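You operate a simulated robot arm through the tools that you are given. There is no shell and no other tool.

You are at the controls of a simulated robot arm. One attempt, no reset.

TASK
Weigh about 60 g of the orange tin's beans into the steel cup.
Fine: stand the cup on the bench scale, tare it empty, leave it there; within 5 g on the display; the tin goes back. Set down upright: steel cup, what you pick out.

The check looks at the end state, three seconds after you hand in, the way a careful person would. Anything else that was tipped, shoved, dropped, spilled or broken makes it a failure.

THE ROBOT
A 7-joint arm with a fingered hand, fixed in place. Base frame: the origin is on the floor under the middle of its stand, x ahead of it, y to its left, z up; the work surface is at about z = 0.88. Readings come in m, degrees, newtons and seconds.
With the tool pointing down near the work surface it reaches from about 0.3 to 0.7 m from the base axis. Its first joint turns from -69.0 to 172.0 degrees. Payload 3.4 kg.
The TCP is the grasp point between the finger pads, 0.025 m short of the fingertips. In the tool frame z runs along the fingers and y along their closing line. The gripper opens to 0.088 m; its body begins 0.029 m behind the TCP. The gripper is a hand of 5 fingers: y runs from the thumb to the fingers, the wrist lies at [-0.013, -0.097, -0.162] in the tool frame, and closing takes about 1.5 s.
Orientation is told as [roll, pitch, yaw] about the base's x, y, z axes, in that order, counted from this pose: with the fingers straight down and the wrist toward the robot, the tool's x, y and z point along [0, 1, 0], [1, 0, 0] and [0, 0, -1] of the base frame.

THE INTERFACE
- The arm moves only by the tool play_rows. Its argument "steps" is one flat list of numbers, 7 for each row, row after row: the shift along the tool's x, y, z in m, then the turn, a rotation vector about the tool's x, y, z in degrees, then the gripper command, from -1 (shut) to 1 (fully open), values between in proportion. In form: [tx, ty, tz, wx, wy, wz, hand, tx, ty, tz, wx, wy, wz, hand, ...]. A call has 1 to 20 rows; each row shifts and turns the commanded pose from where the row before left it, along the tool's axes as they then stand. A row lasts 0.2 s, in which the tool goes at most 0.05 m and 8.6 degrees; a call with a longer step from one row to the next is refused whole, and so is a gripper value outside its range. A pose out of reach is approached as far as the arm can. The call stops where the force on the tool passes 40 N (or 10 N more than at its start, if that is more) or the arm is blocked; 0.2 s more then pass. The fingers move at their own pace (about 0.153 m/s each) and stop on an object; they squeeze with about 21 N. The grip force told is the motor's: it shows also when the fingers shut on nothing. Time passes only in rows, and 0.2 s behind the last, so rows that do not move let the fingers close. It gives the time, the measured TCP pose, the force on the tool (base axes), the opening and the grip force at its end, in the units of the frame above (readings bear some noise), with the torque about the TCP (base axes, N m) and any sound that the robot's microphone picked up, and new pictures: "show" is both (left out), scene, wrist or none.
- Cameras (640 x 400 px; columns grow to the right, rows downward): "scene" is fixed at [0.3915, -0.6548, 1.6023]; the picture's right is [1.00, -0.09, 0.00], its down [-0.08, -0.82, -0.57] and it looks along [0.05, 0.57, -0.82] (base axes); focal length 279 px, centre (320, 200). "wrist" rides on the gripper at [0.059, -0.079, -0.105] in the tool frame; the picture's right is [-0.73, 0.32, -0.61], its down [-0.62, -0.68, 0.38] and it looks along [-0.29, 0.66, 0.70] (tool axes); focal length 234 px, centre (320, 200). There is no depth. A picture from a camera that has moved, and an enlarged one, comes with that camera's place and axes in the base frame and with its lens. The place of the scene camera against the robot may be out by one fixed shift of up to 0.012 m in any direction.
- move_column(by): slides the trunk up (or, below 0, down) by that many m; the arm rides with it, the base frame stays. It gives what a move gives, with no picture.
- hand_shape(shape): the hand has 5 fingers and takes this shape, open, in about a second: jaw (thumb against the fingers, like two jaws); tri (thumb and two fingers); tip (a fingertip pinch); poke (one finger out to press); point (the index stretched); flat (the hand flat); cup (the hand cupped); fist (a fist). The gripper value then closes the fingers along that shape, each until it touches; the sizes above hold for jaw. It gives what a move gives, with no picture.
- zoom(camera, box): a new picture of the part [left, top, right, bottom] of that camera's present view, enlarged. The clock stands still meanwhile.
- finish_job(): hands the job in; it is judged then, once.

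Places have to be worked out from the pictures, the camera data and where the tool is seen. Open the gripper and draw the arm clear of the work before you hand the job in, unless the task says otherwise.

The tools are called after ">>>" as a command line: name --argument value ..., lists and objects as JSON in quotes. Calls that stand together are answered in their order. play_rows: Moves the arm, as the interface text tells. Its arguments: {"type":"object","properties":{"steps":{"type":"array"},"show":{"type":"string","enum":["both","scene","wrist","none"]}},"required":["steps"]} The other tools are called the same way: move_column (by) moves the trunk up or down; hand_shape (shape) gives the hand a shape; zoom (camera, box) takes an enlarged picture of a part of a camera's view; finish_job () hands the job in.

At the start:

```text
time: 0.0
position: [0.3565, -0.2768, 1.2988]
tool_rot: [0.0, -0.1, 0.1]
force: [0.3, -0.2, -0.3]
moment: [0.02, -0.01, 0.0]
finger_gap: 0.0874
grasp_force: 0.2
shape: jaw
trunk travel left (down, up): [-0.725, 0.215]
```

scene: 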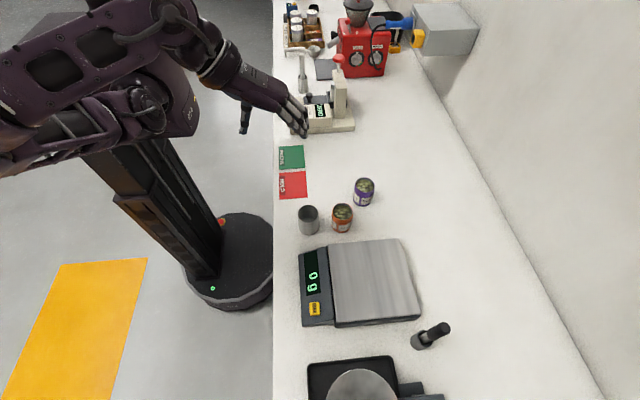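
wrist: 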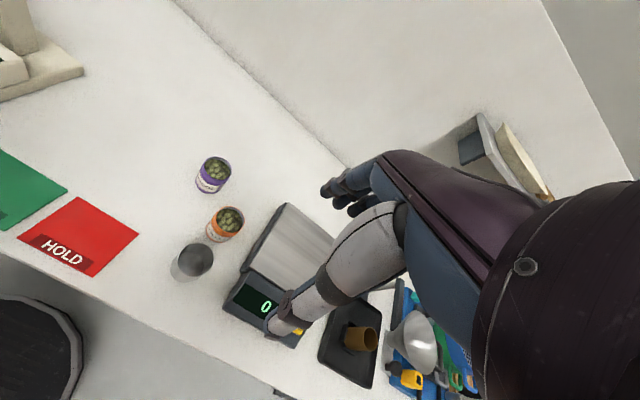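

I'll look closely at the cup, tins and scale before moving.

>>> zoom --camera "scene" --box '[270, 160, 430, 260]'

>>> zoom --camera "scene" --box '[280, 230, 460, 342]'

>>> zoom --camera "wrist" --box '[160, 130, 320, 290]'

```text
4.00 times, centred on (350, 210) of scene
camera zoom: at [0.3915, -0.6548, 1.6023], right [1.0, -0.09, 0.0], down [-0.08, -0.82, -0.57], along [0.05, 0.57, -0.82], focal length 1115 px, centre (200, 160)
```

zoom: 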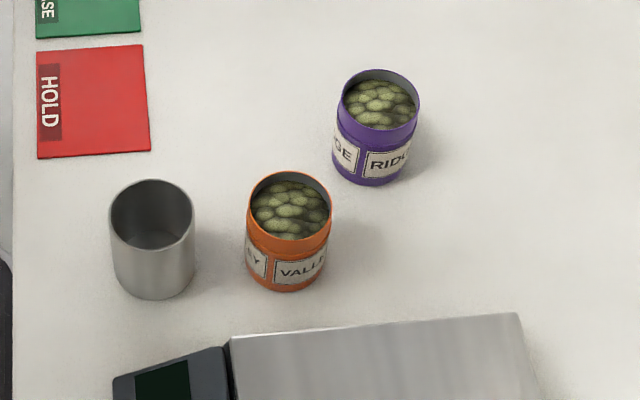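

```text
3.56 times, centred on (370, 286) of scene
camera zoom: at [0.3915, -0.6548, 1.6023], right [1.0, -0.09, 0.0], down [-0.08, -0.82, -0.57], along [0.05, 0.57, -0.82], focal length 991 px, centre (142, -106)
```

zoom: 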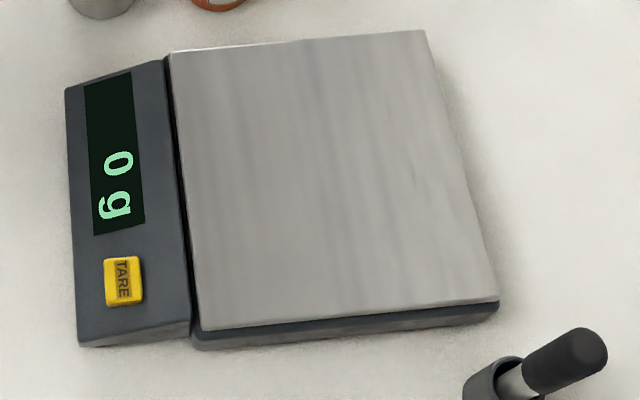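

```text
2.50 times, centred on (240, 210) of wrist
camera zoom: at [0.2775, -0.2172, 1.4058], right [0.32, -0.73, 0.61], down [-0.68, -0.62, -0.38], along [0.66, -0.29, -0.7], focal length 585 px, centre (520, 175)
```

zoom: 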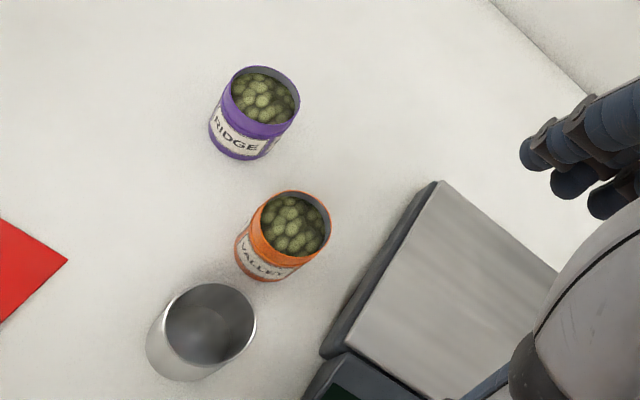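

Zooming on the hand itself to learn which side the index finger and thumb are on, and how the hand is built.

>>> zoom --camera "scene" --box '[190, 50, 350, 150]'

>>> zoom --camera "wrist" --box '[240, 120, 480, 360]'

>>> zoom --camera "scene" --box '[280, 300, 460, 400]'

```text
4.00 times, centred on (270, 100) of scene
camera zoom: at [0.3915, -0.6548, 1.6023], right [1.0, -0.09, 0.0], down [-0.08, -0.82, -0.57], along [0.05, 0.57, -0.82], focal length 1115 px, centre (520, 600)
```

zoom: 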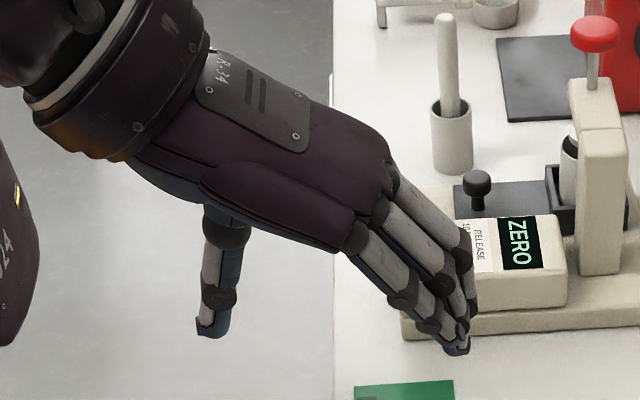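

```text
1.67 times, centred on (360, 240) of wrist
camera zoom: at [0.2775, -0.2172, 1.4058], right [0.32, -0.73, 0.61], down [-0.68, -0.62, -0.38], along [0.66, -0.29, -0.7], focal length 390 px, centre (253, 133)
```

zoom: 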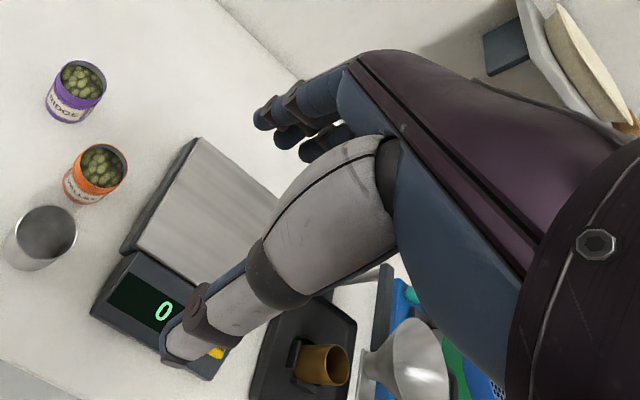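

```text
3.56 times, centred on (370, 350) of scene
camera zoom: at [0.3915, -0.6548, 1.6023], right [1.0, -0.09, 0.0], down [-0.08, -0.82, -0.57], along [0.05, 0.57, -0.82], focal length 991 px, centre (142, -333)
```

zoom: 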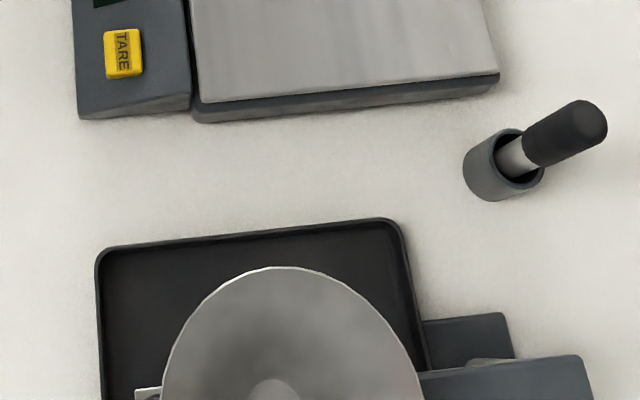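

The hand is a right hand (thumb and index on the tool's +x side). I'll try the "tri" shape here in free air to see whether the ring and little fingers get out of the way.

>>> hand_shape --shape "tri"

>>> zoom --camera "scene" --box '[190, 50, 350, 150]'

>>> zoom --camera "wrist" --box '[240, 120, 480, 360]'

```text
time: 0.9
position: [0.3552, -0.2766, 1.3006]
tool_rot: [0.0, 0.0, 0.0]
force: [-1.0, 0.3, 1.2]
moment: [0.03, 0.02, 0.01]
finger_gap: 0.0877
grasp_force: 0.1
shape: tri
trunk travel left (down, up): [-0.725, 0.215]
```

```text
4.00 times, centred on (270, 100) of scene
camera zoom: at [0.3915, -0.6548, 1.6023], right [1.0, -0.09, 0.0], down [-0.08, -0.82, -0.57], along [0.05, 0.57, -0.82], focal length 1115 px, centre (520, 600)
```

zoom: 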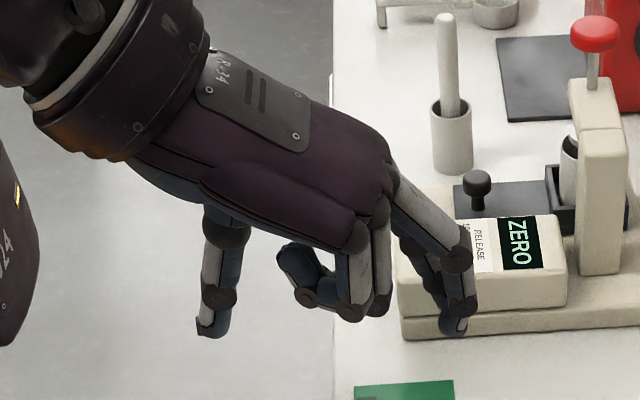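

```text
1.67 times, centred on (360, 240) of wrist
camera zoom: at [0.2775, -0.2172, 1.4058], right [0.32, -0.73, 0.61], down [-0.68, -0.62, -0.38], along [0.66, -0.29, -0.7], focal length 390 px, centre (253, 133)
```

zoom: 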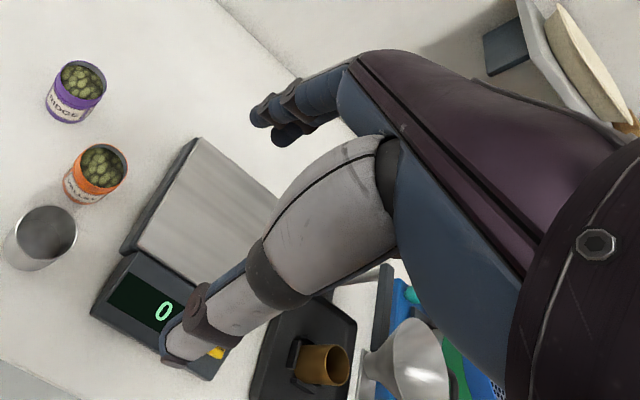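

The tri shape curls the ring and little fingers into the palm, where a tin would sit, so the full jaw is better. I go back to jaw and turn the tool to yaw -90 (thumb left, fingers right) while moving towards a spot above the cup, which I place near (0.40, -0.245).

>>> hand_shape --shape "jaw"

>>> play_rows --steps '[0, 0, 0, 0, 0, 8.2, 1, 0, 0, 0, 0, 0, 8.2, 1, 0, 0, 0, 0, 0, 8.2, 1, 0, 0, 0, 0, 0, 8.2, 1, 0, 0, 0, 0, 0, 8.2, 1, 0, 0, 0, 0, 0, 8.2, 1, 0, 0, 0, 0, 0, 8.2, 1, 0, 0, 0, 0, 0, 8.2, 1, 0, 0, 0, 0, 0, 8.2, 1, 0, 0, 0, 0, 0, 8.2, 1, 0, 0, 0, 0, 0, 8, 1, 0.015, -0.01, 0.03, 0, 0, 0, 1, 0.015, -0.01, 0.03, 0, 0, 0, 1, 0.015, -0.01, 0.03, 0, 0, 0, 1, 0, 0, 0, 0, 0, 0, 1]'

```text
time: 1.8
position: [0.3555, -0.2752, 1.3002]
tool_rot: [0.0, 0.0, 0.0]
force: [-0.4, 0.5, 0.1]
moment: [0.03, 0.02, -0.01]
finger_gap: 0.0879
grasp_force: 0.1
shape: jaw
trunk travel left (down, up): [-0.725, 0.215]
```

```text
time: 5.0
position: [0.394, -0.3033, 1.1349]
tool_rot: [0.1, 0.1, -90.1]
force: [-0.8, 0.2, 0.5]
moment: [-0.05, -0.03, -0.01]
finger_gap: 0.0875
grasp_force: 0.1
shape: jaw
out of reach, approached as far as the arm can: row 8, 9, 10, 11
trunk travel left (down, up): [-0.725, 0.215]
camera wrist: at [0.4536, -0.2255, 1.2421], right [-0.73, -0.32, 0.61], down [-0.62, 0.68, -0.38], along [-0.29, -0.66, -0.7], focal length 234 px, centre (320, 200)
```

scene: 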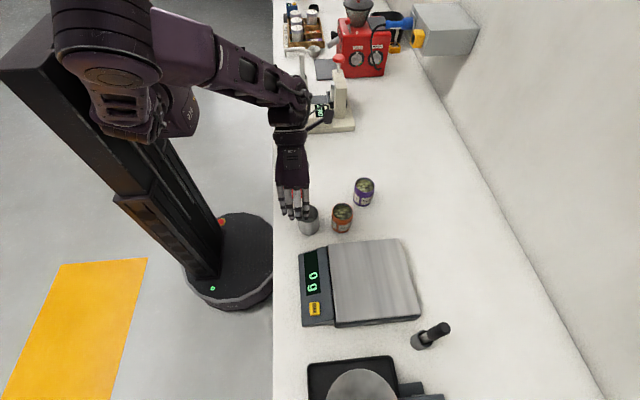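
wrist: 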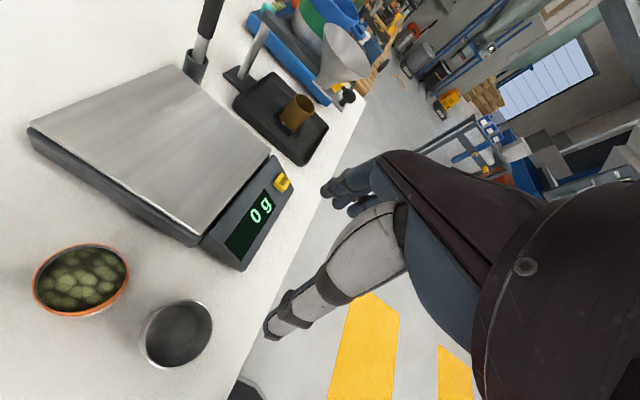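

From two wrist views I place the cup at about (0.408, -0.243) with its rim at z≈0.946, and the tin at (0.502, -0.245). I'll zoom on the wrist view to measure the scale.

>>> zoom --camera "wrist" --box '[0, 40, 320, 240]'

>>> zoom --camera "wrist" --box '[0, 220, 240, 380]'

>>> zoom --camera "scene" --box '[250, 120, 410, 240]'

```text
2.00 times, centred on (160, 140) of wrist
camera zoom: at [0.4536, -0.2255, 1.2421], right [-0.73, -0.32, 0.61], down [-0.62, 0.68, -0.38], along [-0.29, -0.66, -0.7], focal length 468 px, centre (640, 320)
```

zoom: 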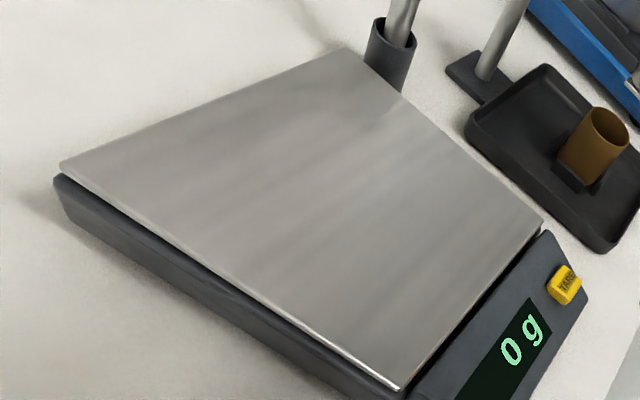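

```text
2.50 times, centred on (120, 300) of wrist
camera zoom: at [0.4536, -0.2255, 1.2421], right [-0.73, -0.32, 0.61], down [-0.62, 0.68, -0.38], along [-0.29, -0.66, -0.7], focal length 585 px, centre (820, -50)
```

zoom: 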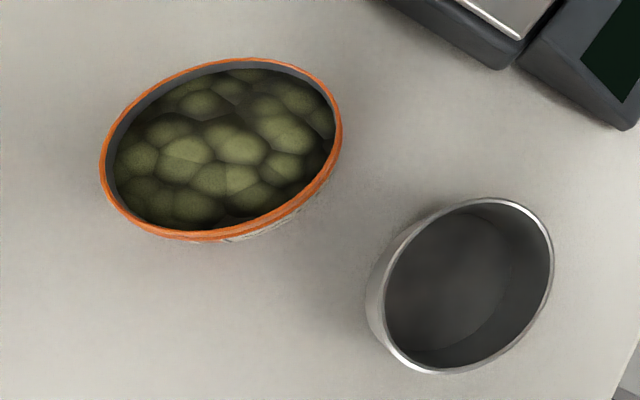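

```text
3.33 times, centred on (330, 180) of scene
camera zoom: at [0.3915, -0.6548, 1.6023], right [1.0, -0.09, 0.0], down [-0.08, -0.82, -0.57], along [0.05, 0.57, -0.82], focal length 929 px, centre (287, 267)
```

zoom: 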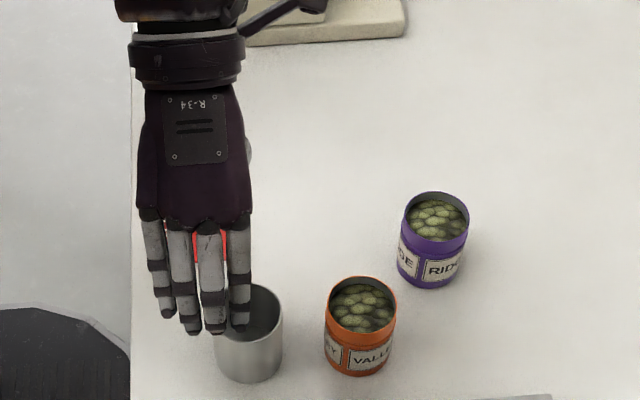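

The platform top comes out at z≈0.94 (x 0.45–0.64, y −0.34 to −0.53), with TARE near (0.404, −0.494, 0.93). I move above the cup and come down to TCP z≈1.03, so the fingertips stay above the rim.

>>> play_rows --steps '[0.005, -0.015, 0, 0, 0, 0, 1, 0.005, -0.015, 0.0, 0, 0, 0, 1, 0.005, -0.015, 0.02, 0, 0, 0, 1, 0.005, -0.016, 0.03, 0, 0, 0, 1, 0, 0, 0.03, 0, 0, 0, 1, 0, 0, 0.025, 0, 0, 0, 1, 0, 0, 0, 0, 0, 0, 1]'

```text
time: 6.6
position: [0.4106, -0.2569, 1.0267]
tool_rot: [0.0, 0.0, -90.2]
force: [-0.4, 0.1, -0.4]
moment: [0.01, 0.0, 0.0]
finger_gap: 0.0876
grasp_force: 0.0
shape: jaw
out of reach, approached as far as the arm can: row 3, 4
trunk travel left (down, up): [-0.725, 0.215]
camera wrist: at [0.4702, -0.1785, 1.132], right [-0.73, -0.32, 0.61], down [-0.62, 0.68, -0.38], along [-0.29, -0.66, -0.7], focal length 234 px, centre (320, 200)
```

scene: 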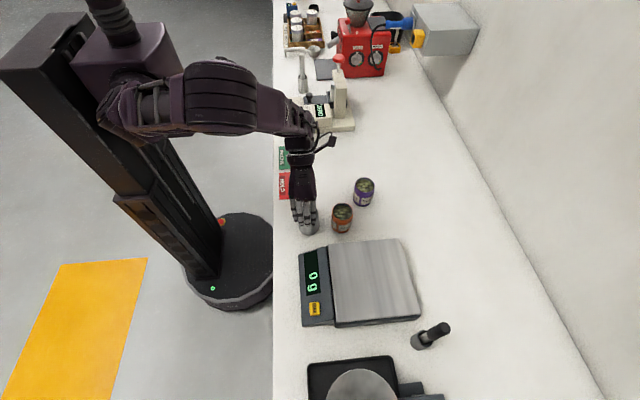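
wrist: 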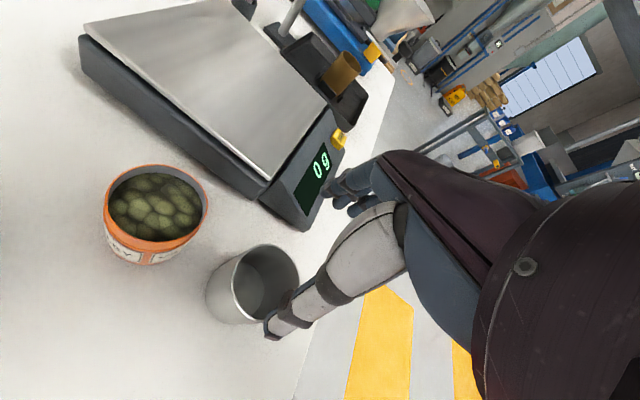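

>>> zoom --camera "wrist" --box '[180, 140, 420, 360]'

>>> zoom --camera "scene" --box '[270, 160, 370, 250]'

```text
1.82 times, centred on (300, 250) of wrist
camera zoom: at [0.4702, -0.1785, 1.132], right [-0.73, -0.32, 0.61], down [-0.62, 0.68, -0.38], along [-0.29, -0.66, -0.7], focal length 426 px, centre (356, 109)
```

zoom: 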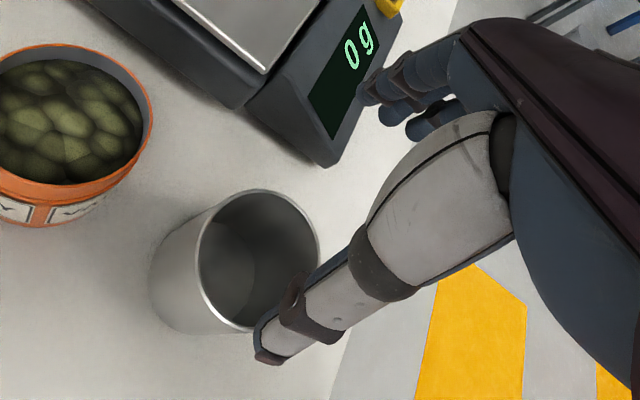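

```text
4.44 times, centred on (320, 205) of scene
camera zoom: at [0.3915, -0.6548, 1.6023], right [1.0, -0.09, 0.0], down [-0.08, -0.82, -0.57], along [0.05, 0.57, -0.82], focal length 1239 px, centre (320, 178)
```

zoom: 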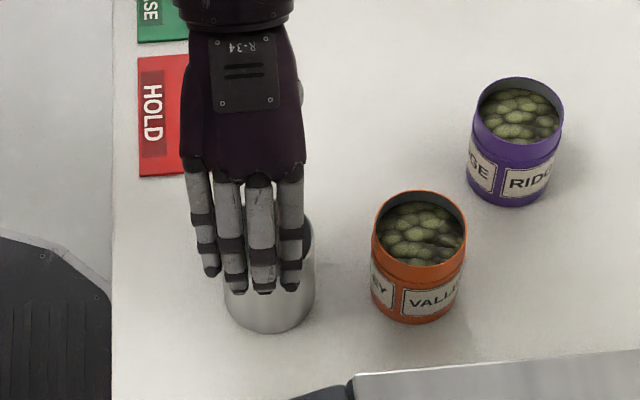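

The cup centre measures about (0.406, −0.244). I shift 10 mm left so the cup sits between thumb and fingers, then descend to TCP z≈0.928 with the hand open.

>>> play_rows --steps '[0, -0.01, 0, 0, 0, 0, 1, 0, 0, 0.02, 0, 0, 0, 1, 0, 0, 0.02, 0, 0, 0, 1, 0, 0, 0.02, 0, 0, 0, 1, 0, 0, 0.02, 0, 0, 0, 1, 0, 0, 0.018, 0, 0, 0, 1, 0, 0, 0, 0, 0, 0, 1]'

```text
time: 8.2
position: [0.3988, -0.2683, 0.953]
tool_rot: [0.1, 0.0, -90.0]
force: [-0.4, 0.5, 0.5]
moment: [0.0, 0.0, 0.01]
finger_gap: 0.0881
grasp_force: 0.0
shape: jaw
out of reach, approached as far as the arm can: row 4, 5, 6
trunk travel left (down, up): [-0.725, 0.215]
camera wrist: at [0.4589, -0.1891, 1.0592], right [-0.73, -0.32, 0.61], down [-0.62, 0.68, -0.38], along [-0.29, -0.66, -0.7], focal length 234 px, centre (320, 200)
```

scene: 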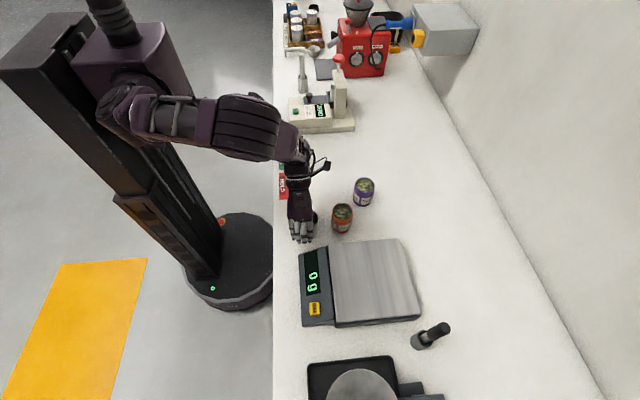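
wrist: 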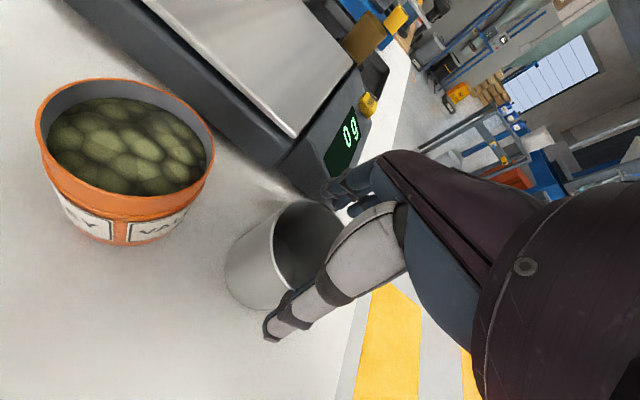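

A joint limit at yaw −90 makes the arm drift. I'll rise clear of the cup, turn back to about yaw −52 (wrist more towards the robot), and check that pose.

>>> play_rows --steps '[0, 0, -0.02, 0, 0, 0, 1, 0, 0, -0.02, 0, 0, 0, 1, 0, 0, -0.02, 0, 0, 0, 1, 0, 0, -0.02, 0, 0, 0, 1, 0, 0, 0, 0, 0, -7.6, 1, 0, 0, 0, 0, 0, -7.6, 1, 0, 0, 0, 0, 0, -7.6, 1, 0, 0, 0, 0, 0, -7.6, 1, 0, 0, 0, 0, 0, -7.6, 1, 0, 0, 0, 0, 0, 0, 1]' --show "wrist"

```text
time: 10.4
position: [0.3994, -0.2665, 1.0332]
tool_rot: [0.0, -0.1, -51.9]
force: [-0.1, -0.4, 0.0]
moment: [0.0, -0.01, 0.0]
finger_gap: 0.0879
grasp_force: 0.1
shape: jaw
trunk travel left (down, up): [-0.725, 0.215]
camera wrist: at [0.3981, -0.1684, 1.1391], right [-0.37, -0.7, 0.61], down [-0.91, 0.15, -0.38], along [0.18, -0.7, -0.7], focal length 234 px, centre (320, 200)
```

wrist: 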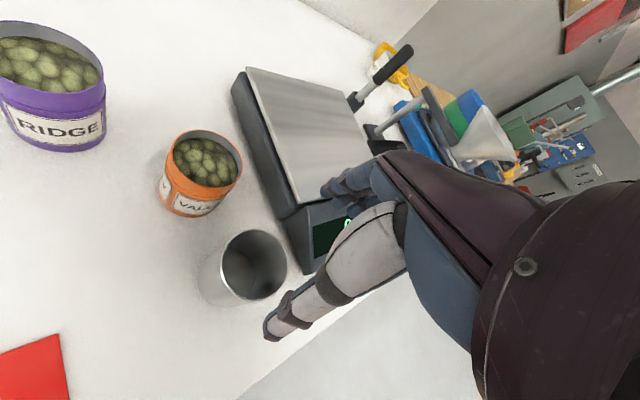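

The cup seems to have been nudged about 15 mm by the thumb during the drift. I'll measure it again in both views.

>>> zoom --camera "wrist" --box '[140, 110, 380, 350]'

>>> zoom --camera "scene" --box '[270, 160, 370, 250]'

```text
1.67 times, centred on (260, 230) of wrist
camera zoom: at [0.3981, -0.1684, 1.1391], right [-0.37, -0.7, 0.61], down [-0.91, 0.15, -0.38], along [0.18, -0.7, -0.7], focal length 390 px, centre (420, 150)
```

zoom: 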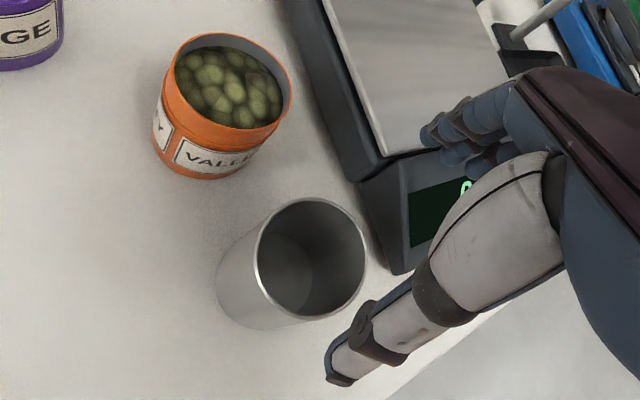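

```text
4.44 times, centred on (320, 205) of scene
camera zoom: at [0.3915, -0.6548, 1.6023], right [1.0, -0.09, 0.0], down [-0.08, -0.82, -0.57], along [0.05, 0.57, -0.82], focal length 1239 px, centre (320, 178)
```

zoom: 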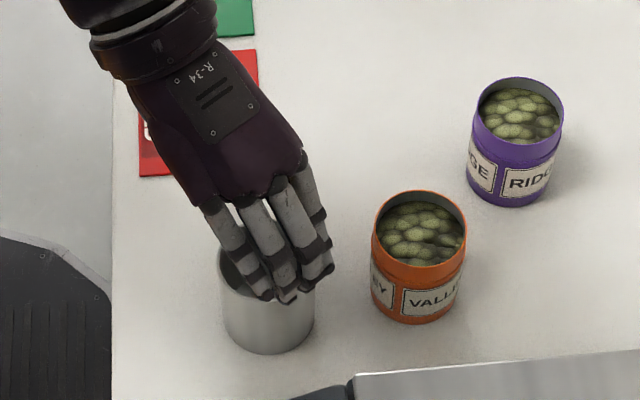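

The cup now stands near (0.404, −0.2595), still upright. I shift along tool x to centre the hand on it, then lower with the trunk, which keeps the joints fixed and goes straight down.

>>> play_rows --steps '[0.007, 0.001, 0, 0, 0, 0, 1, 0.007, 0, 0, 0, 0, 0, 1, 0, 0, 0, 0, 0, 0, 1]' --show "none"

>>> move_column --by -0.05

>>> zoom --camera "wrist" --box '[140, 110, 380, 350]'

>>> zoom --camera "scene" --box '[270, 160, 370, 250]'

```text
time: 11.2
position: [0.4111, -0.2593, 1.0338]
tool_rot: [0.0, 0.1, -51.9]
force: [0.4, -0.1, 0.1]
moment: [0.02, 0.0, 0.03]
finger_gap: 0.0877
grasp_force: 0.1
shape: jaw
trunk travel left (down, up): [-0.725, 0.215]
```

```text
time: 12.1
position: [0.4118, -0.2591, 0.9837]
tool_rot: [0.0, -0.1, -52.0]
force: [-0.6, -0.1, -0.6]
moment: [0.0, 0.02, 0.0]
finger_gap: 0.0882
grasp_force: 0.1
shape: jaw
trunk travel left (down, up): [-0.675, 0.265]
```

```text
1.67 times, centred on (260, 230) of wrist
camera zoom: at [0.4093, -0.1611, 1.0894], right [-0.37, -0.7, 0.61], down [-0.91, 0.15, -0.38], along [0.18, -0.7, -0.7], focal length 390 px, centre (420, 150)
```

zoom: 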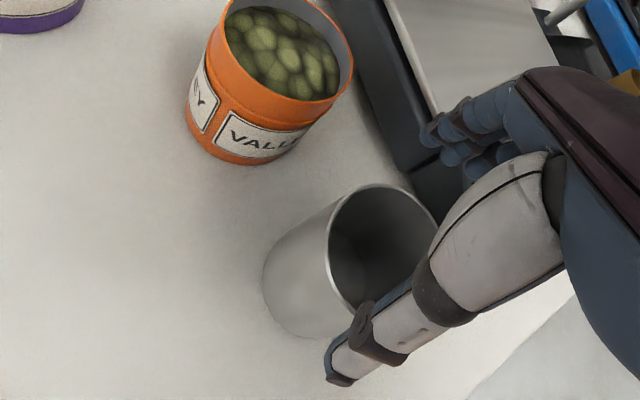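

```text
4.44 times, centred on (320, 205) of scene
camera zoom: at [0.3915, -0.6548, 1.6023], right [1.0, -0.09, 0.0], down [-0.08, -0.82, -0.57], along [0.05, 0.57, -0.82], focal length 1239 px, centre (320, 178)
```

zoom: 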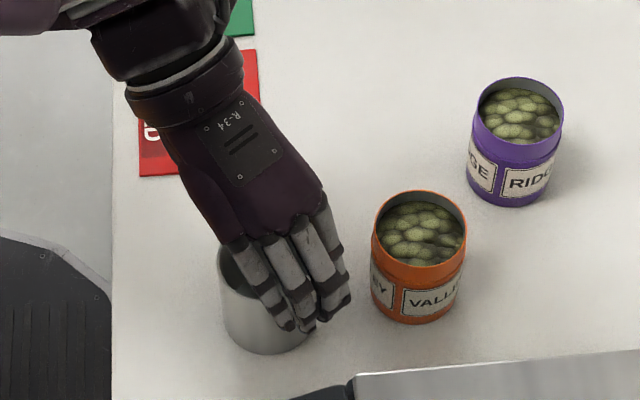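

The thumb tip is about 8 mm from the cup wall and the fingers about 20 mm, so I shift 5 mm towards the thumb to even that out. Then I lower 55 mm more with the trunk.

>>> play_rows --steps '[0, -0.005, 0, 0, 0, 0, 1, 0, 0, 0, 0, 0, 0, 1]' --show "none"

>>> move_column --by -0.03

>>> zoom --camera "scene" --box '[270, 160, 370, 250]'

>>> zoom --camera "wrist" --box '[140, 110, 380, 350]'

```text
time: 12.7
position: [0.4082, -0.2558, 0.9835]
tool_rot: [0.0, 0.0, -52.1]
force: [-0.7, -0.2, -0.5]
moment: [0.0, 0.01, 0.02]
finger_gap: 0.088
grasp_force: 0.0
shape: jaw
trunk travel left (down, up): [-0.675, 0.265]
```

```text
time: 13.5
position: [0.4089, -0.2564, 0.953]
tool_rot: [0.0, -0.1, -52.0]
force: [-0.2, 0.2, -0.6]
moment: [-0.03, -0.01, 0.02]
finger_gap: 0.088
grasp_force: 0.2
shape: jaw
trunk travel left (down, up): [-0.645, 0.295]
```

```text
4.44 times, centred on (320, 205) of scene
camera zoom: at [0.3915, -0.6548, 1.6023], right [1.0, -0.09, 0.0], down [-0.08, -0.82, -0.57], along [0.05, 0.57, -0.82], focal length 1239 px, centre (320, 178)
```

zoom: 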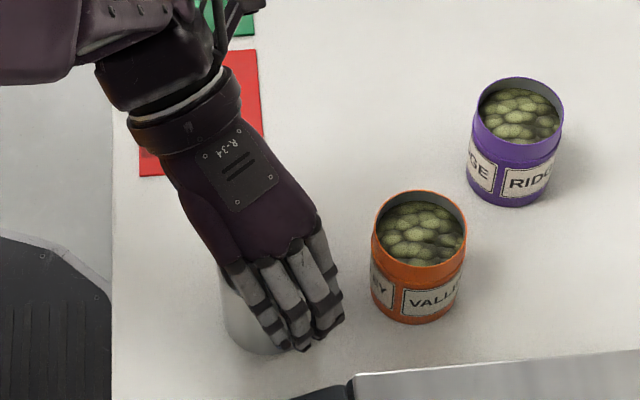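

```text
1.67 times, centred on (260, 230) of wrist
camera zoom: at [0.4065, -0.1572, 1.0596], right [-0.37, -0.7, 0.61], down [-0.91, 0.15, -0.38], along [0.18, -0.7, -0.7], focal length 390 px, centre (420, 150)
```

zoom: 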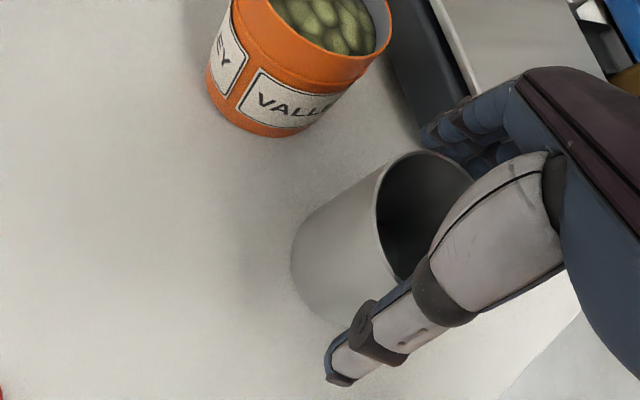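

Everything is clear: the cup is between thumb and fingers and not touched. I lower another 25 mm and close slowly on the cup.

>>> move_column --by -0.025

>>> play_rows --steps '[0, 0, 0, 0, 0, 0, 0.8, 0, 0, 0, 0, 0, 0, 0.6, 0, 0, 0, 0, 0, 0, 0.4, 0, 0, 0, 0, 0, 0, 0.2, 0, 0, 0, 0, 0, 0, 0, 0, 0, 0, 0, 0, 0, -0.2, 0, 0, 0, 0, 0, 0, -0.4, 0, 0, 0, 0, 0, 0, -0.6, 0, 0, 0, 0, 0, 0, -0.6, 0, 0, 0, 0, 0, 0, -0.6]'

```text
time: 14.2
position: [0.4085, -0.256, 0.9283]
tool_rot: [0.0, -0.1, -51.9]
force: [0.6, 0.6, -0.3]
moment: [0.03, 0.0, -0.02]
finger_gap: 0.0877
grasp_force: 0.1
shape: jaw
trunk travel left (down, up): [-0.62, 0.32]
```

```text
time: 16.4
position: [0.408, -0.2555, 0.9279]
tool_rot: [0.0, 0.0, -51.9]
force: [0.7, 0.9, 0.8]
moment: [0.02, 0.02, 0.01]
finger_gap: 0.0499
grasp_force: 21.0
shape: jaw
trunk travel left (down, up): [-0.62, 0.32]
camera wrist: at [0.4067, -0.1573, 1.0345], right [-0.37, -0.7, 0.61], down [-0.91, 0.15, -0.38], along [0.18, -0.7, -0.7], focal length 234 px, centre (320, 200)
```

scene: 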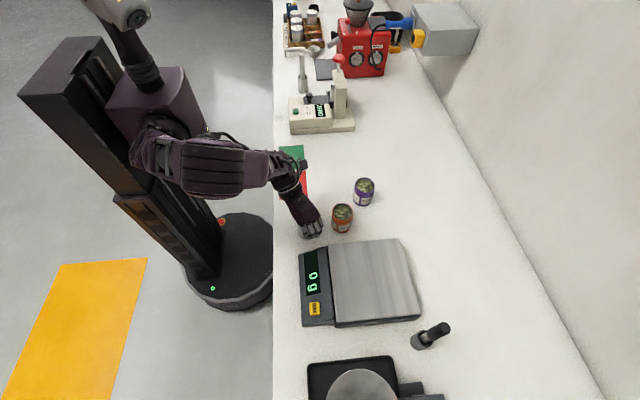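
wrist: 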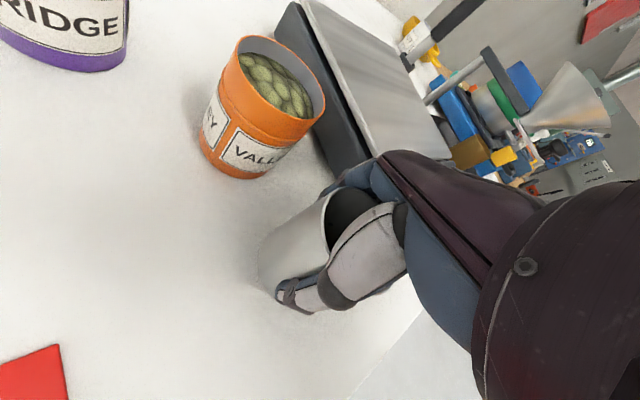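

The grip holds at 21 N with a 0.050 gap. I lift straight up 0.10 m with the trunk and look.

>>> move_column --by 0.1

>>> zoom --camera "scene" --box '[250, 120, 410, 240]'

>>> zoom --camera "wrist" --box '[140, 110, 380, 350]'

```text
time: 17.7
position: [0.4084, -0.2557, 1.0286]
tool_rot: [0.0, 0.0, -52.2]
force: [-0.9, 0.4, -0.4]
moment: [0.04, -0.02, -0.02]
finger_gap: 0.0497
grasp_force: 21.4
shape: jaw
trunk travel left (down, up): [-0.72, 0.22]
```

```text
3.33 times, centred on (330, 180) of scene
camera zoom: at [0.3915, -0.6548, 1.6023], right [1.0, -0.09, 0.0], down [-0.08, -0.82, -0.57], along [0.05, 0.57, -0.82], focal length 929 px, centre (287, 267)
```

zoom: 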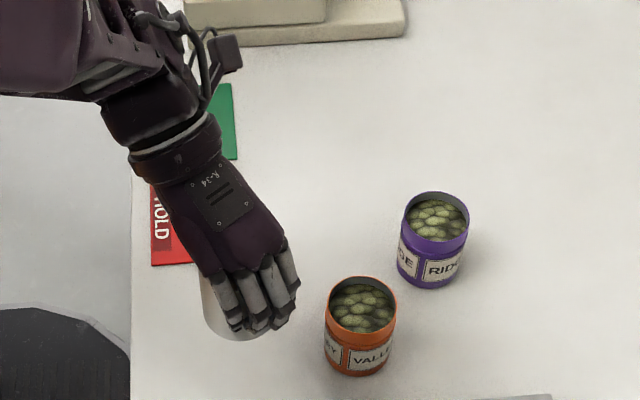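

```text
1.67 times, centred on (260, 230) of wrist
camera zoom: at [0.4068, -0.1575, 1.1344], right [-0.37, -0.7, 0.61], down [-0.91, 0.15, -0.38], along [0.18, -0.7, -0.7], focal length 390 px, centre (420, 150)
```

zoom: 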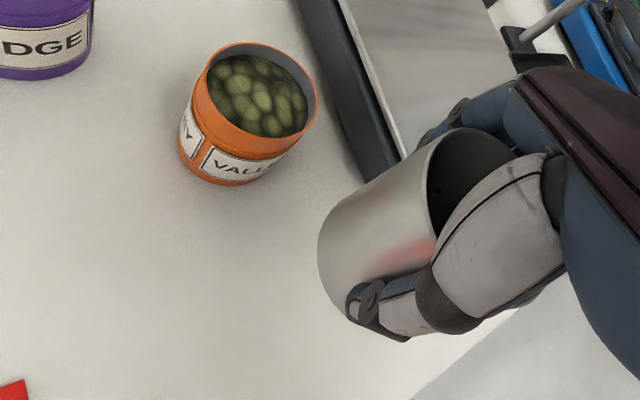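

The cup hangs upright in the hand. I rise 3 cm more and carry it to above the scale platform, aiming for (0.51, −0.40).

>>> play_rows --steps '[0, 0, -0.02, 0, 0, 0, -0.6, 0, 0, -0.01, 0, 0, 0, -0.6, -0.001, 0.02, 0, 0, 0, 0, -0.6, -0.001, 0.02, 0, 0, 0, 0, -0.6, -0.001, 0.02, 0, 0, 0, 0, -0.6, -0.001, 0.02, 0, 0, 0, 0, -0.6, -0.001, 0.02, 0, 0, 0, 0, -0.6, -0.001, 0.02, 0, 0, 0, 0, -0.6, -0.001, 0.02, 0, 0, 0, 0, -0.6, -0.001, 0.02, 0, 0, 0, 0, -0.6, -0.001, 0.018, 0, 0, 0, 0, -0.6, 0, 0, 0, 0, 0, 0, -0.6, 0, 0, 0, 0, 0, 0, -0.6]'

```text
time: 20.5
position: [0.51, -0.4027, 1.0585]
tool_rot: [0.0, 0.0, -52.1]
force: [0.5, 1.0, -1.0]
moment: [0.02, -0.03, -0.01]
finger_gap: 0.0497
grasp_force: 20.9
shape: jaw
trunk travel left (down, up): [-0.72, 0.22]
camera wrist: at [0.5096, -0.3043, 1.1652], right [-0.37, -0.7, 0.61], down [-0.91, 0.15, -0.38], along [0.18, -0.7, -0.7], focal length 234 px, centre (320, 200)
```

scene: 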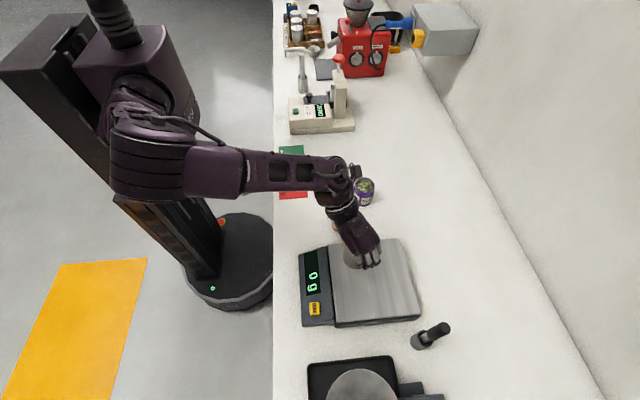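
wrist: 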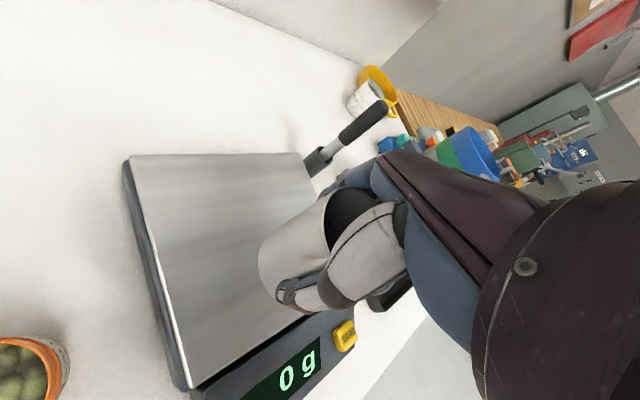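

The cup is over the platform with its base about 7 cm above it. I lower 5.5 cm with the trunk, then approach in small steps.

>>> move_column --by -0.055

>>> play_rows --steps '[0, 0, 0.003, 0, 0, 0, -0.6, 0, 0, 0.003, 0, 0, 0, -0.6, 0, 0, 0.003, 0, 0, 0, -0.6, 0, 0, 0, 0, 0, 0, -0.6]'

>>> zoom --camera "scene" --box '[280, 220, 440, 340]'

```text
time: 21.5
position: [0.5115, -0.4033, 1.0044]
tool_rot: [0.1, -0.1, -52.0]
force: [0.1, 0.6, -1.0]
moment: [0.0, 0.01, 0.03]
finger_gap: 0.0498
grasp_force: 20.5
shape: jaw
trunk travel left (down, up): [-0.665, 0.275]
```

```text
time: 22.5
position: [0.5118, -0.4017, 0.9952]
tool_rot: [0.0, -0.1, -52.1]
force: [-0.1, -0.4, -0.3]
moment: [0.0, 0.02, 0.02]
finger_gap: 0.0496
grasp_force: 21.4
shape: jaw
trunk travel left (down, up): [-0.665, 0.275]
camera wrist: at [0.5097, -0.3042, 1.101], right [-0.37, -0.7, 0.61], down [-0.91, 0.15, -0.38], along [0.18, -0.7, -0.7], focal length 234 px, centre (320, 200)
```

scene: 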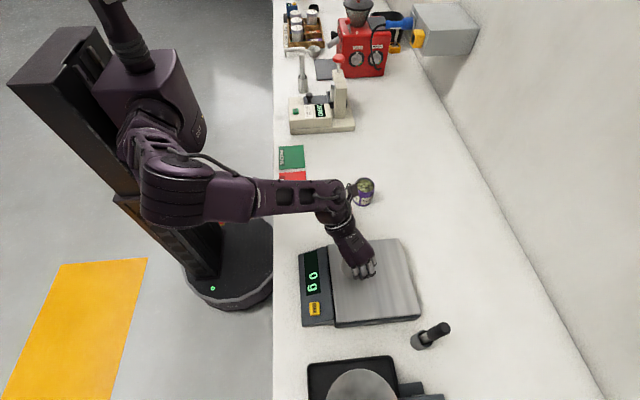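
wrist: 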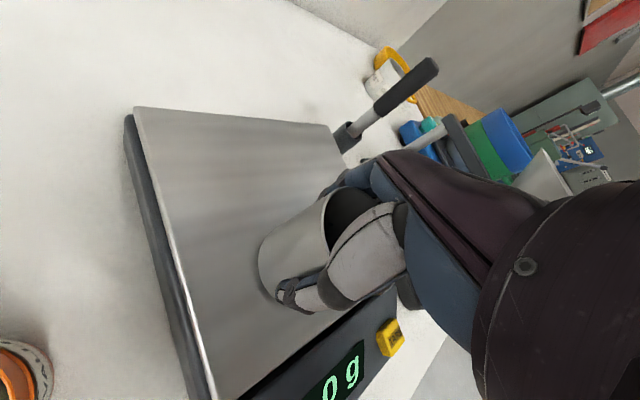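

```text
3.33 times, centred on (360, 280) of scene
camera zoom: at [0.3915, -0.6548, 1.6023], right [1.0, -0.09, 0.0], down [-0.08, -0.82, -0.57], along [0.05, 0.57, -0.82], focal length 929 px, centre (187, -67)
```

zoom: 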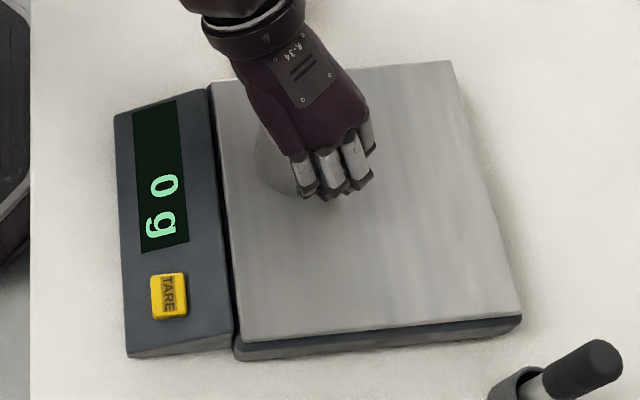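

Still 0 g, so there's no contact yet. I go down in 2 mm steps.

>>> play_rows --steps '[0, 0, 0.002, 0, 0, 0, -0.6, 0, 0, 0.002, 0, 0, 0, -0.6, 0, 0, 0, 0, 0, 0, -0.6]' --show "none"

>>> zoom --camera "scene" --box '[280, 220, 440, 340]'

```text
time: 23.3
position: [0.5119, -0.4022, 0.9911]
tool_rot: [0.0, 0.0, -52.0]
force: [0.0, 0.2, -0.1]
moment: [0.03, -0.02, -0.04]
finger_gap: 0.0498
grasp_force: 21.1
shape: jaw
trunk travel left (down, up): [-0.665, 0.275]
```

```text
3.33 times, centred on (360, 280) of scene
camera zoom: at [0.3915, -0.6548, 1.6023], right [1.0, -0.09, 0.0], down [-0.08, -0.82, -0.57], along [0.05, 0.57, -0.82], focal length 929 px, centre (187, -67)
```

zoom: 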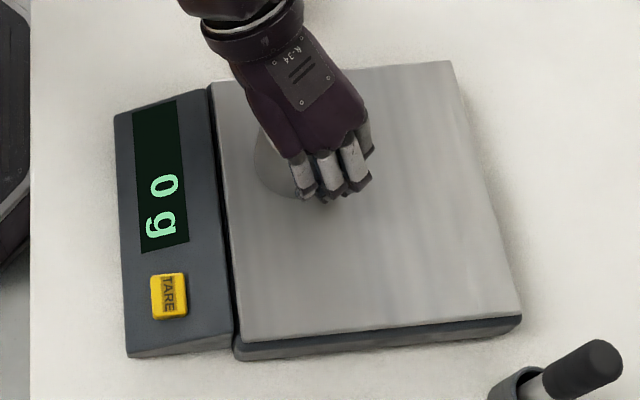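

>>> play_rows --steps '[0, 0, 0.002, 0, 0, 0, -0.6, 0, 0, 0.002, 0, 0, 0, -0.6, 0, 0, 0, 0, 0, 0, -0.6]' --show "none"

>>> zoom --camera "scene" --box '[280, 220, 440, 340]'

```text
time: 24.1
position: [0.5105, -0.4018, 0.9888]
tool_rot: [0.1, -0.1, -52.0]
force: [3.2, -1.9, 11.6]
moment: [-0.17, -0.05, 0.05]
finger_gap: 0.0499
grasp_force: 20.9
shape: jaw
trunk travel left (down, up): [-0.665, 0.275]
```

```text
3.33 times, centred on (360, 280) of scene
camera zoom: at [0.3915, -0.6548, 1.6023], right [1.0, -0.09, 0.0], down [-0.08, -0.82, -0.57], along [0.05, 0.57, -0.82], focal length 929 px, centre (187, -67)
```

zoom: 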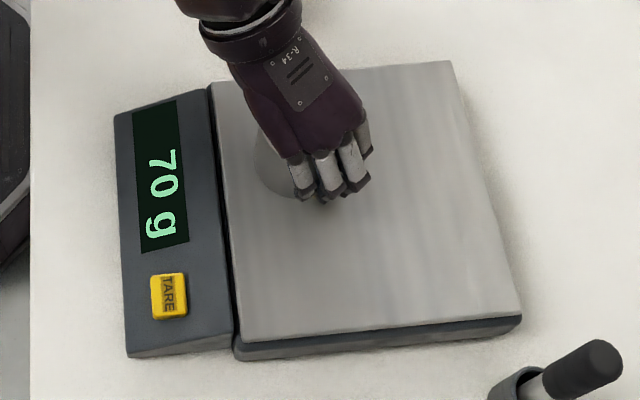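

The cup is on the platform (11.6 N contact, display 70 g). I back off 1.5 mm to take the load off, then open slowly.

>>> play_rows --steps '[0, 0, -0.0015, 0, 0, 0, -0.6, 0, 0, 0, 0, 0, 0, -0.2, 0, 0, 0, 0, 0, 0, 0.1, 0, 0, 0, 0, 0, 0, 0.3, 0, 0, 0, 0, 0, 0, 0.5, 0, 0, 0, 0, 0, 0, 0.7, 0, 0, 0, 0, 0, 0, 0.9, 0, 0, 0, 0, 0, 0, 1, 0, 0, 0, 0, 0, 0, 1]'

>>> zoom --camera "scene" --box '[280, 220, 440, 340]'

>>> zoom --camera "wrist" --box '[140, 110, 380, 350]'

```text
time: 26.1
position: [0.5102, -0.4019, 0.9875]
tool_rot: [0.0, 0.0, -52.0]
force: [-0.5, 0.4, 0.3]
moment: [-0.01, -0.01, 0.01]
finger_gap: 0.0883
grasp_force: 0.1
shape: jaw
trunk travel left (down, up): [-0.665, 0.275]
camera wrist: at [0.5093, -0.3044, 1.0948], right [-0.37, -0.7, 0.61], down [-0.91, 0.15, -0.38], along [0.18, -0.7, -0.7], focal length 234 px, centre (320, 200)
```

scene: 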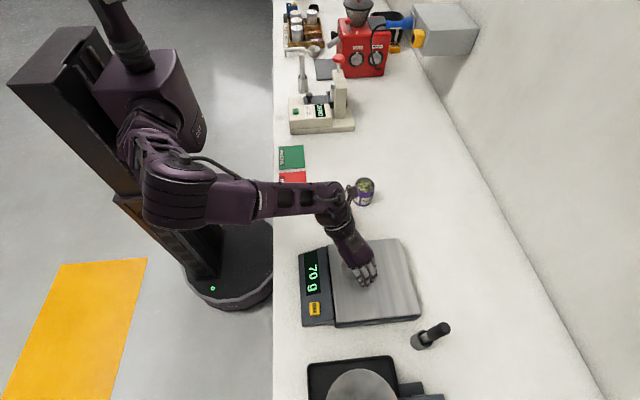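
wrist: 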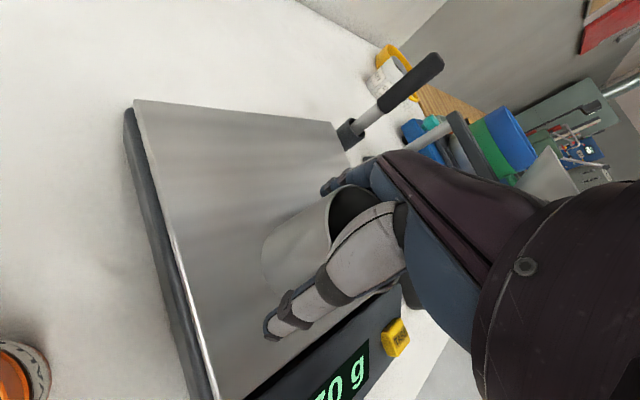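

```text
3.33 times, centred on (360, 280) of scene
camera zoom: at [0.3915, -0.6548, 1.6023], right [1.0, -0.09, 0.0], down [-0.08, -0.82, -0.57], along [0.05, 0.57, -0.82], focal length 929 px, centre (187, -67)
```

zoom: 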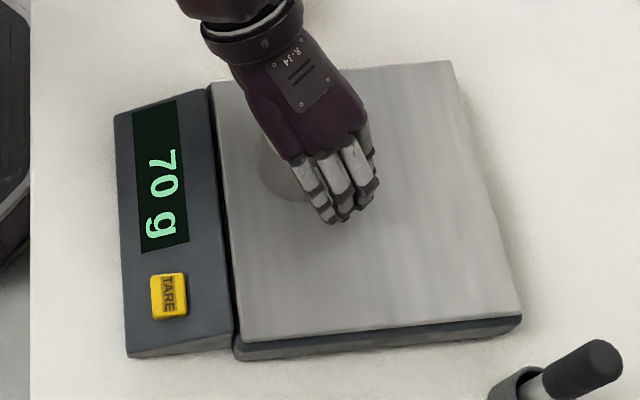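

```text
1.67 times, centred on (260, 230) of wrist
camera zoom: at [0.5093, -0.3044, 1.0948], right [-0.37, -0.7, 0.61], down [-0.91, 0.15, -0.38], along [0.18, -0.7, -0.7], focal length 390 px, centre (420, 150)
```

zoom: 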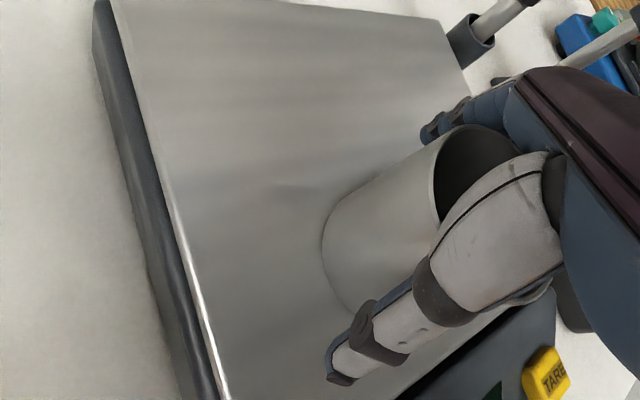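

The cup stands on its own at 70 g. I rise straight up with the trunk, then take the poke shape and see where its fingertip is.

>>> move_column --by 0.13

>>> hand_shape --shape "poke"

>>> play_rows --steps '[0, 0, 0, 0, 0, 0, 1]'

>>> zoom --camera "scene" --box '[300, 170, 420, 290]'

>>> zoom --camera "wrist" --box '[200, 110, 440, 350]'

```text
time: 27.6
position: [0.5107, -0.4013, 1.1181]
tool_rot: [0.1, 0.0, -51.9]
force: [0.6, 0.3, -0.7]
moment: [-0.01, 0.02, -0.01]
finger_gap: 0.0877
grasp_force: 0.1
shape: jaw
trunk travel left (down, up): [-0.795, 0.145]
```

```text
time: 28.6
position: [0.511, -0.403, 1.1185]
tool_rot: [0.1, 0.0, -52.0]
force: [-0.4, 0.6, -1.2]
moment: [0.0, -0.01, 0.01]
finger_gap: 0.0
grasp_force: 0.0
shape: poke
trunk travel left (down, up): [-0.795, 0.145]
```

```text
time: 28.9
position: [0.5111, -0.4026, 1.1196]
tool_rot: [-0.1, 0.0, -52.0]
force: [-0.4, -0.6, 0.0]
moment: [0.05, 0.04, 0.01]
finger_gap: 0.0002
grasp_force: 0.2
shape: poke
trunk travel left (down, up): [-0.795, 0.145]
camera wrist: at [0.5093, -0.3044, 1.2248], right [-0.37, -0.7, 0.61], down [-0.91, 0.15, -0.38], along [0.18, -0.7, -0.7], focal length 234 px, centre (320, 200)
```

scene: 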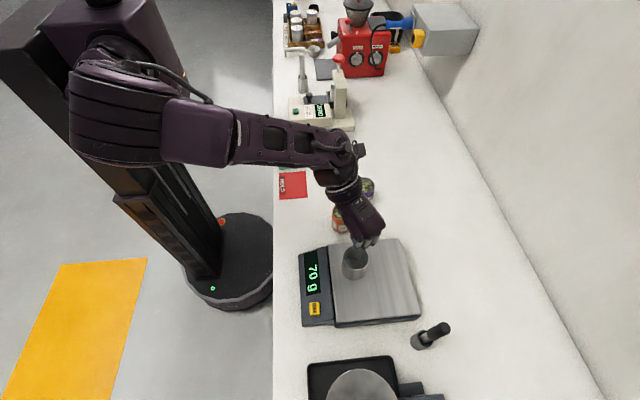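
wrist: 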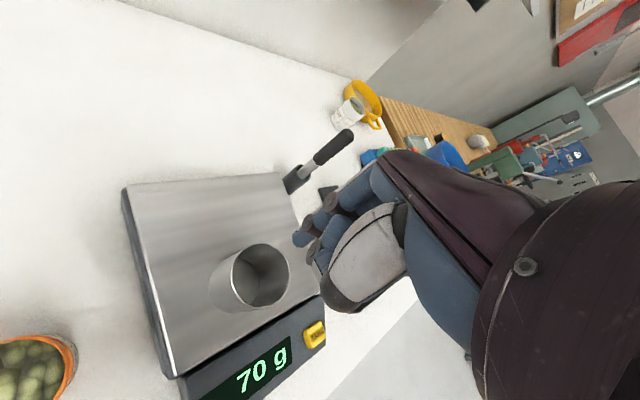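

```text
3.33 times, centred on (360, 230) of scene
camera zoom: at [0.3915, -0.6548, 1.6023], right [1.0, -0.09, 0.0], down [-0.08, -0.82, -0.57], along [0.05, 0.57, -0.82], focal length 929 px, centre (187, 100)
```

zoom: 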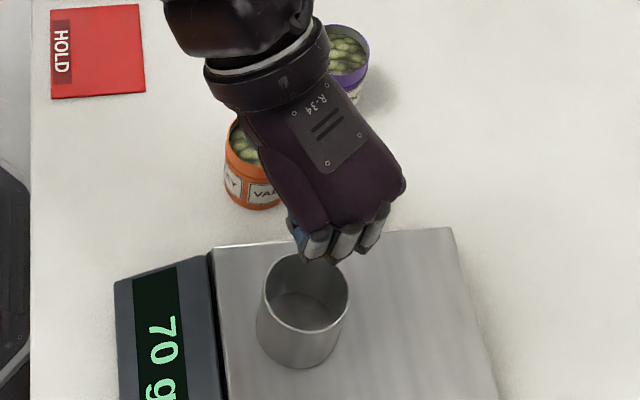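

```text
1.67 times, centred on (320, 230) of wrist
camera zoom: at [0.5093, -0.3044, 1.2248], right [-0.37, -0.7, 0.61], down [-0.91, 0.15, -0.38], along [0.18, -0.7, -0.7], focal length 390 px, centre (320, 150)
```

zoom: 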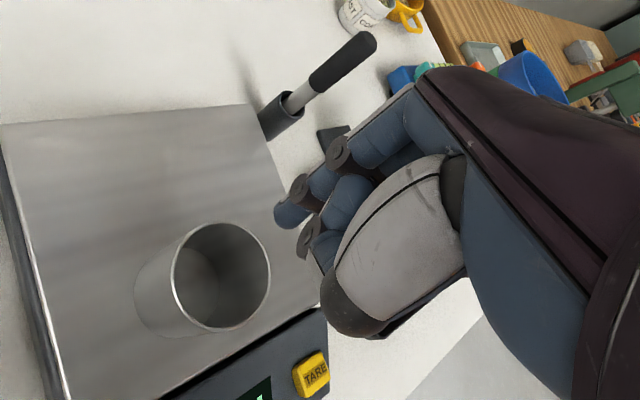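

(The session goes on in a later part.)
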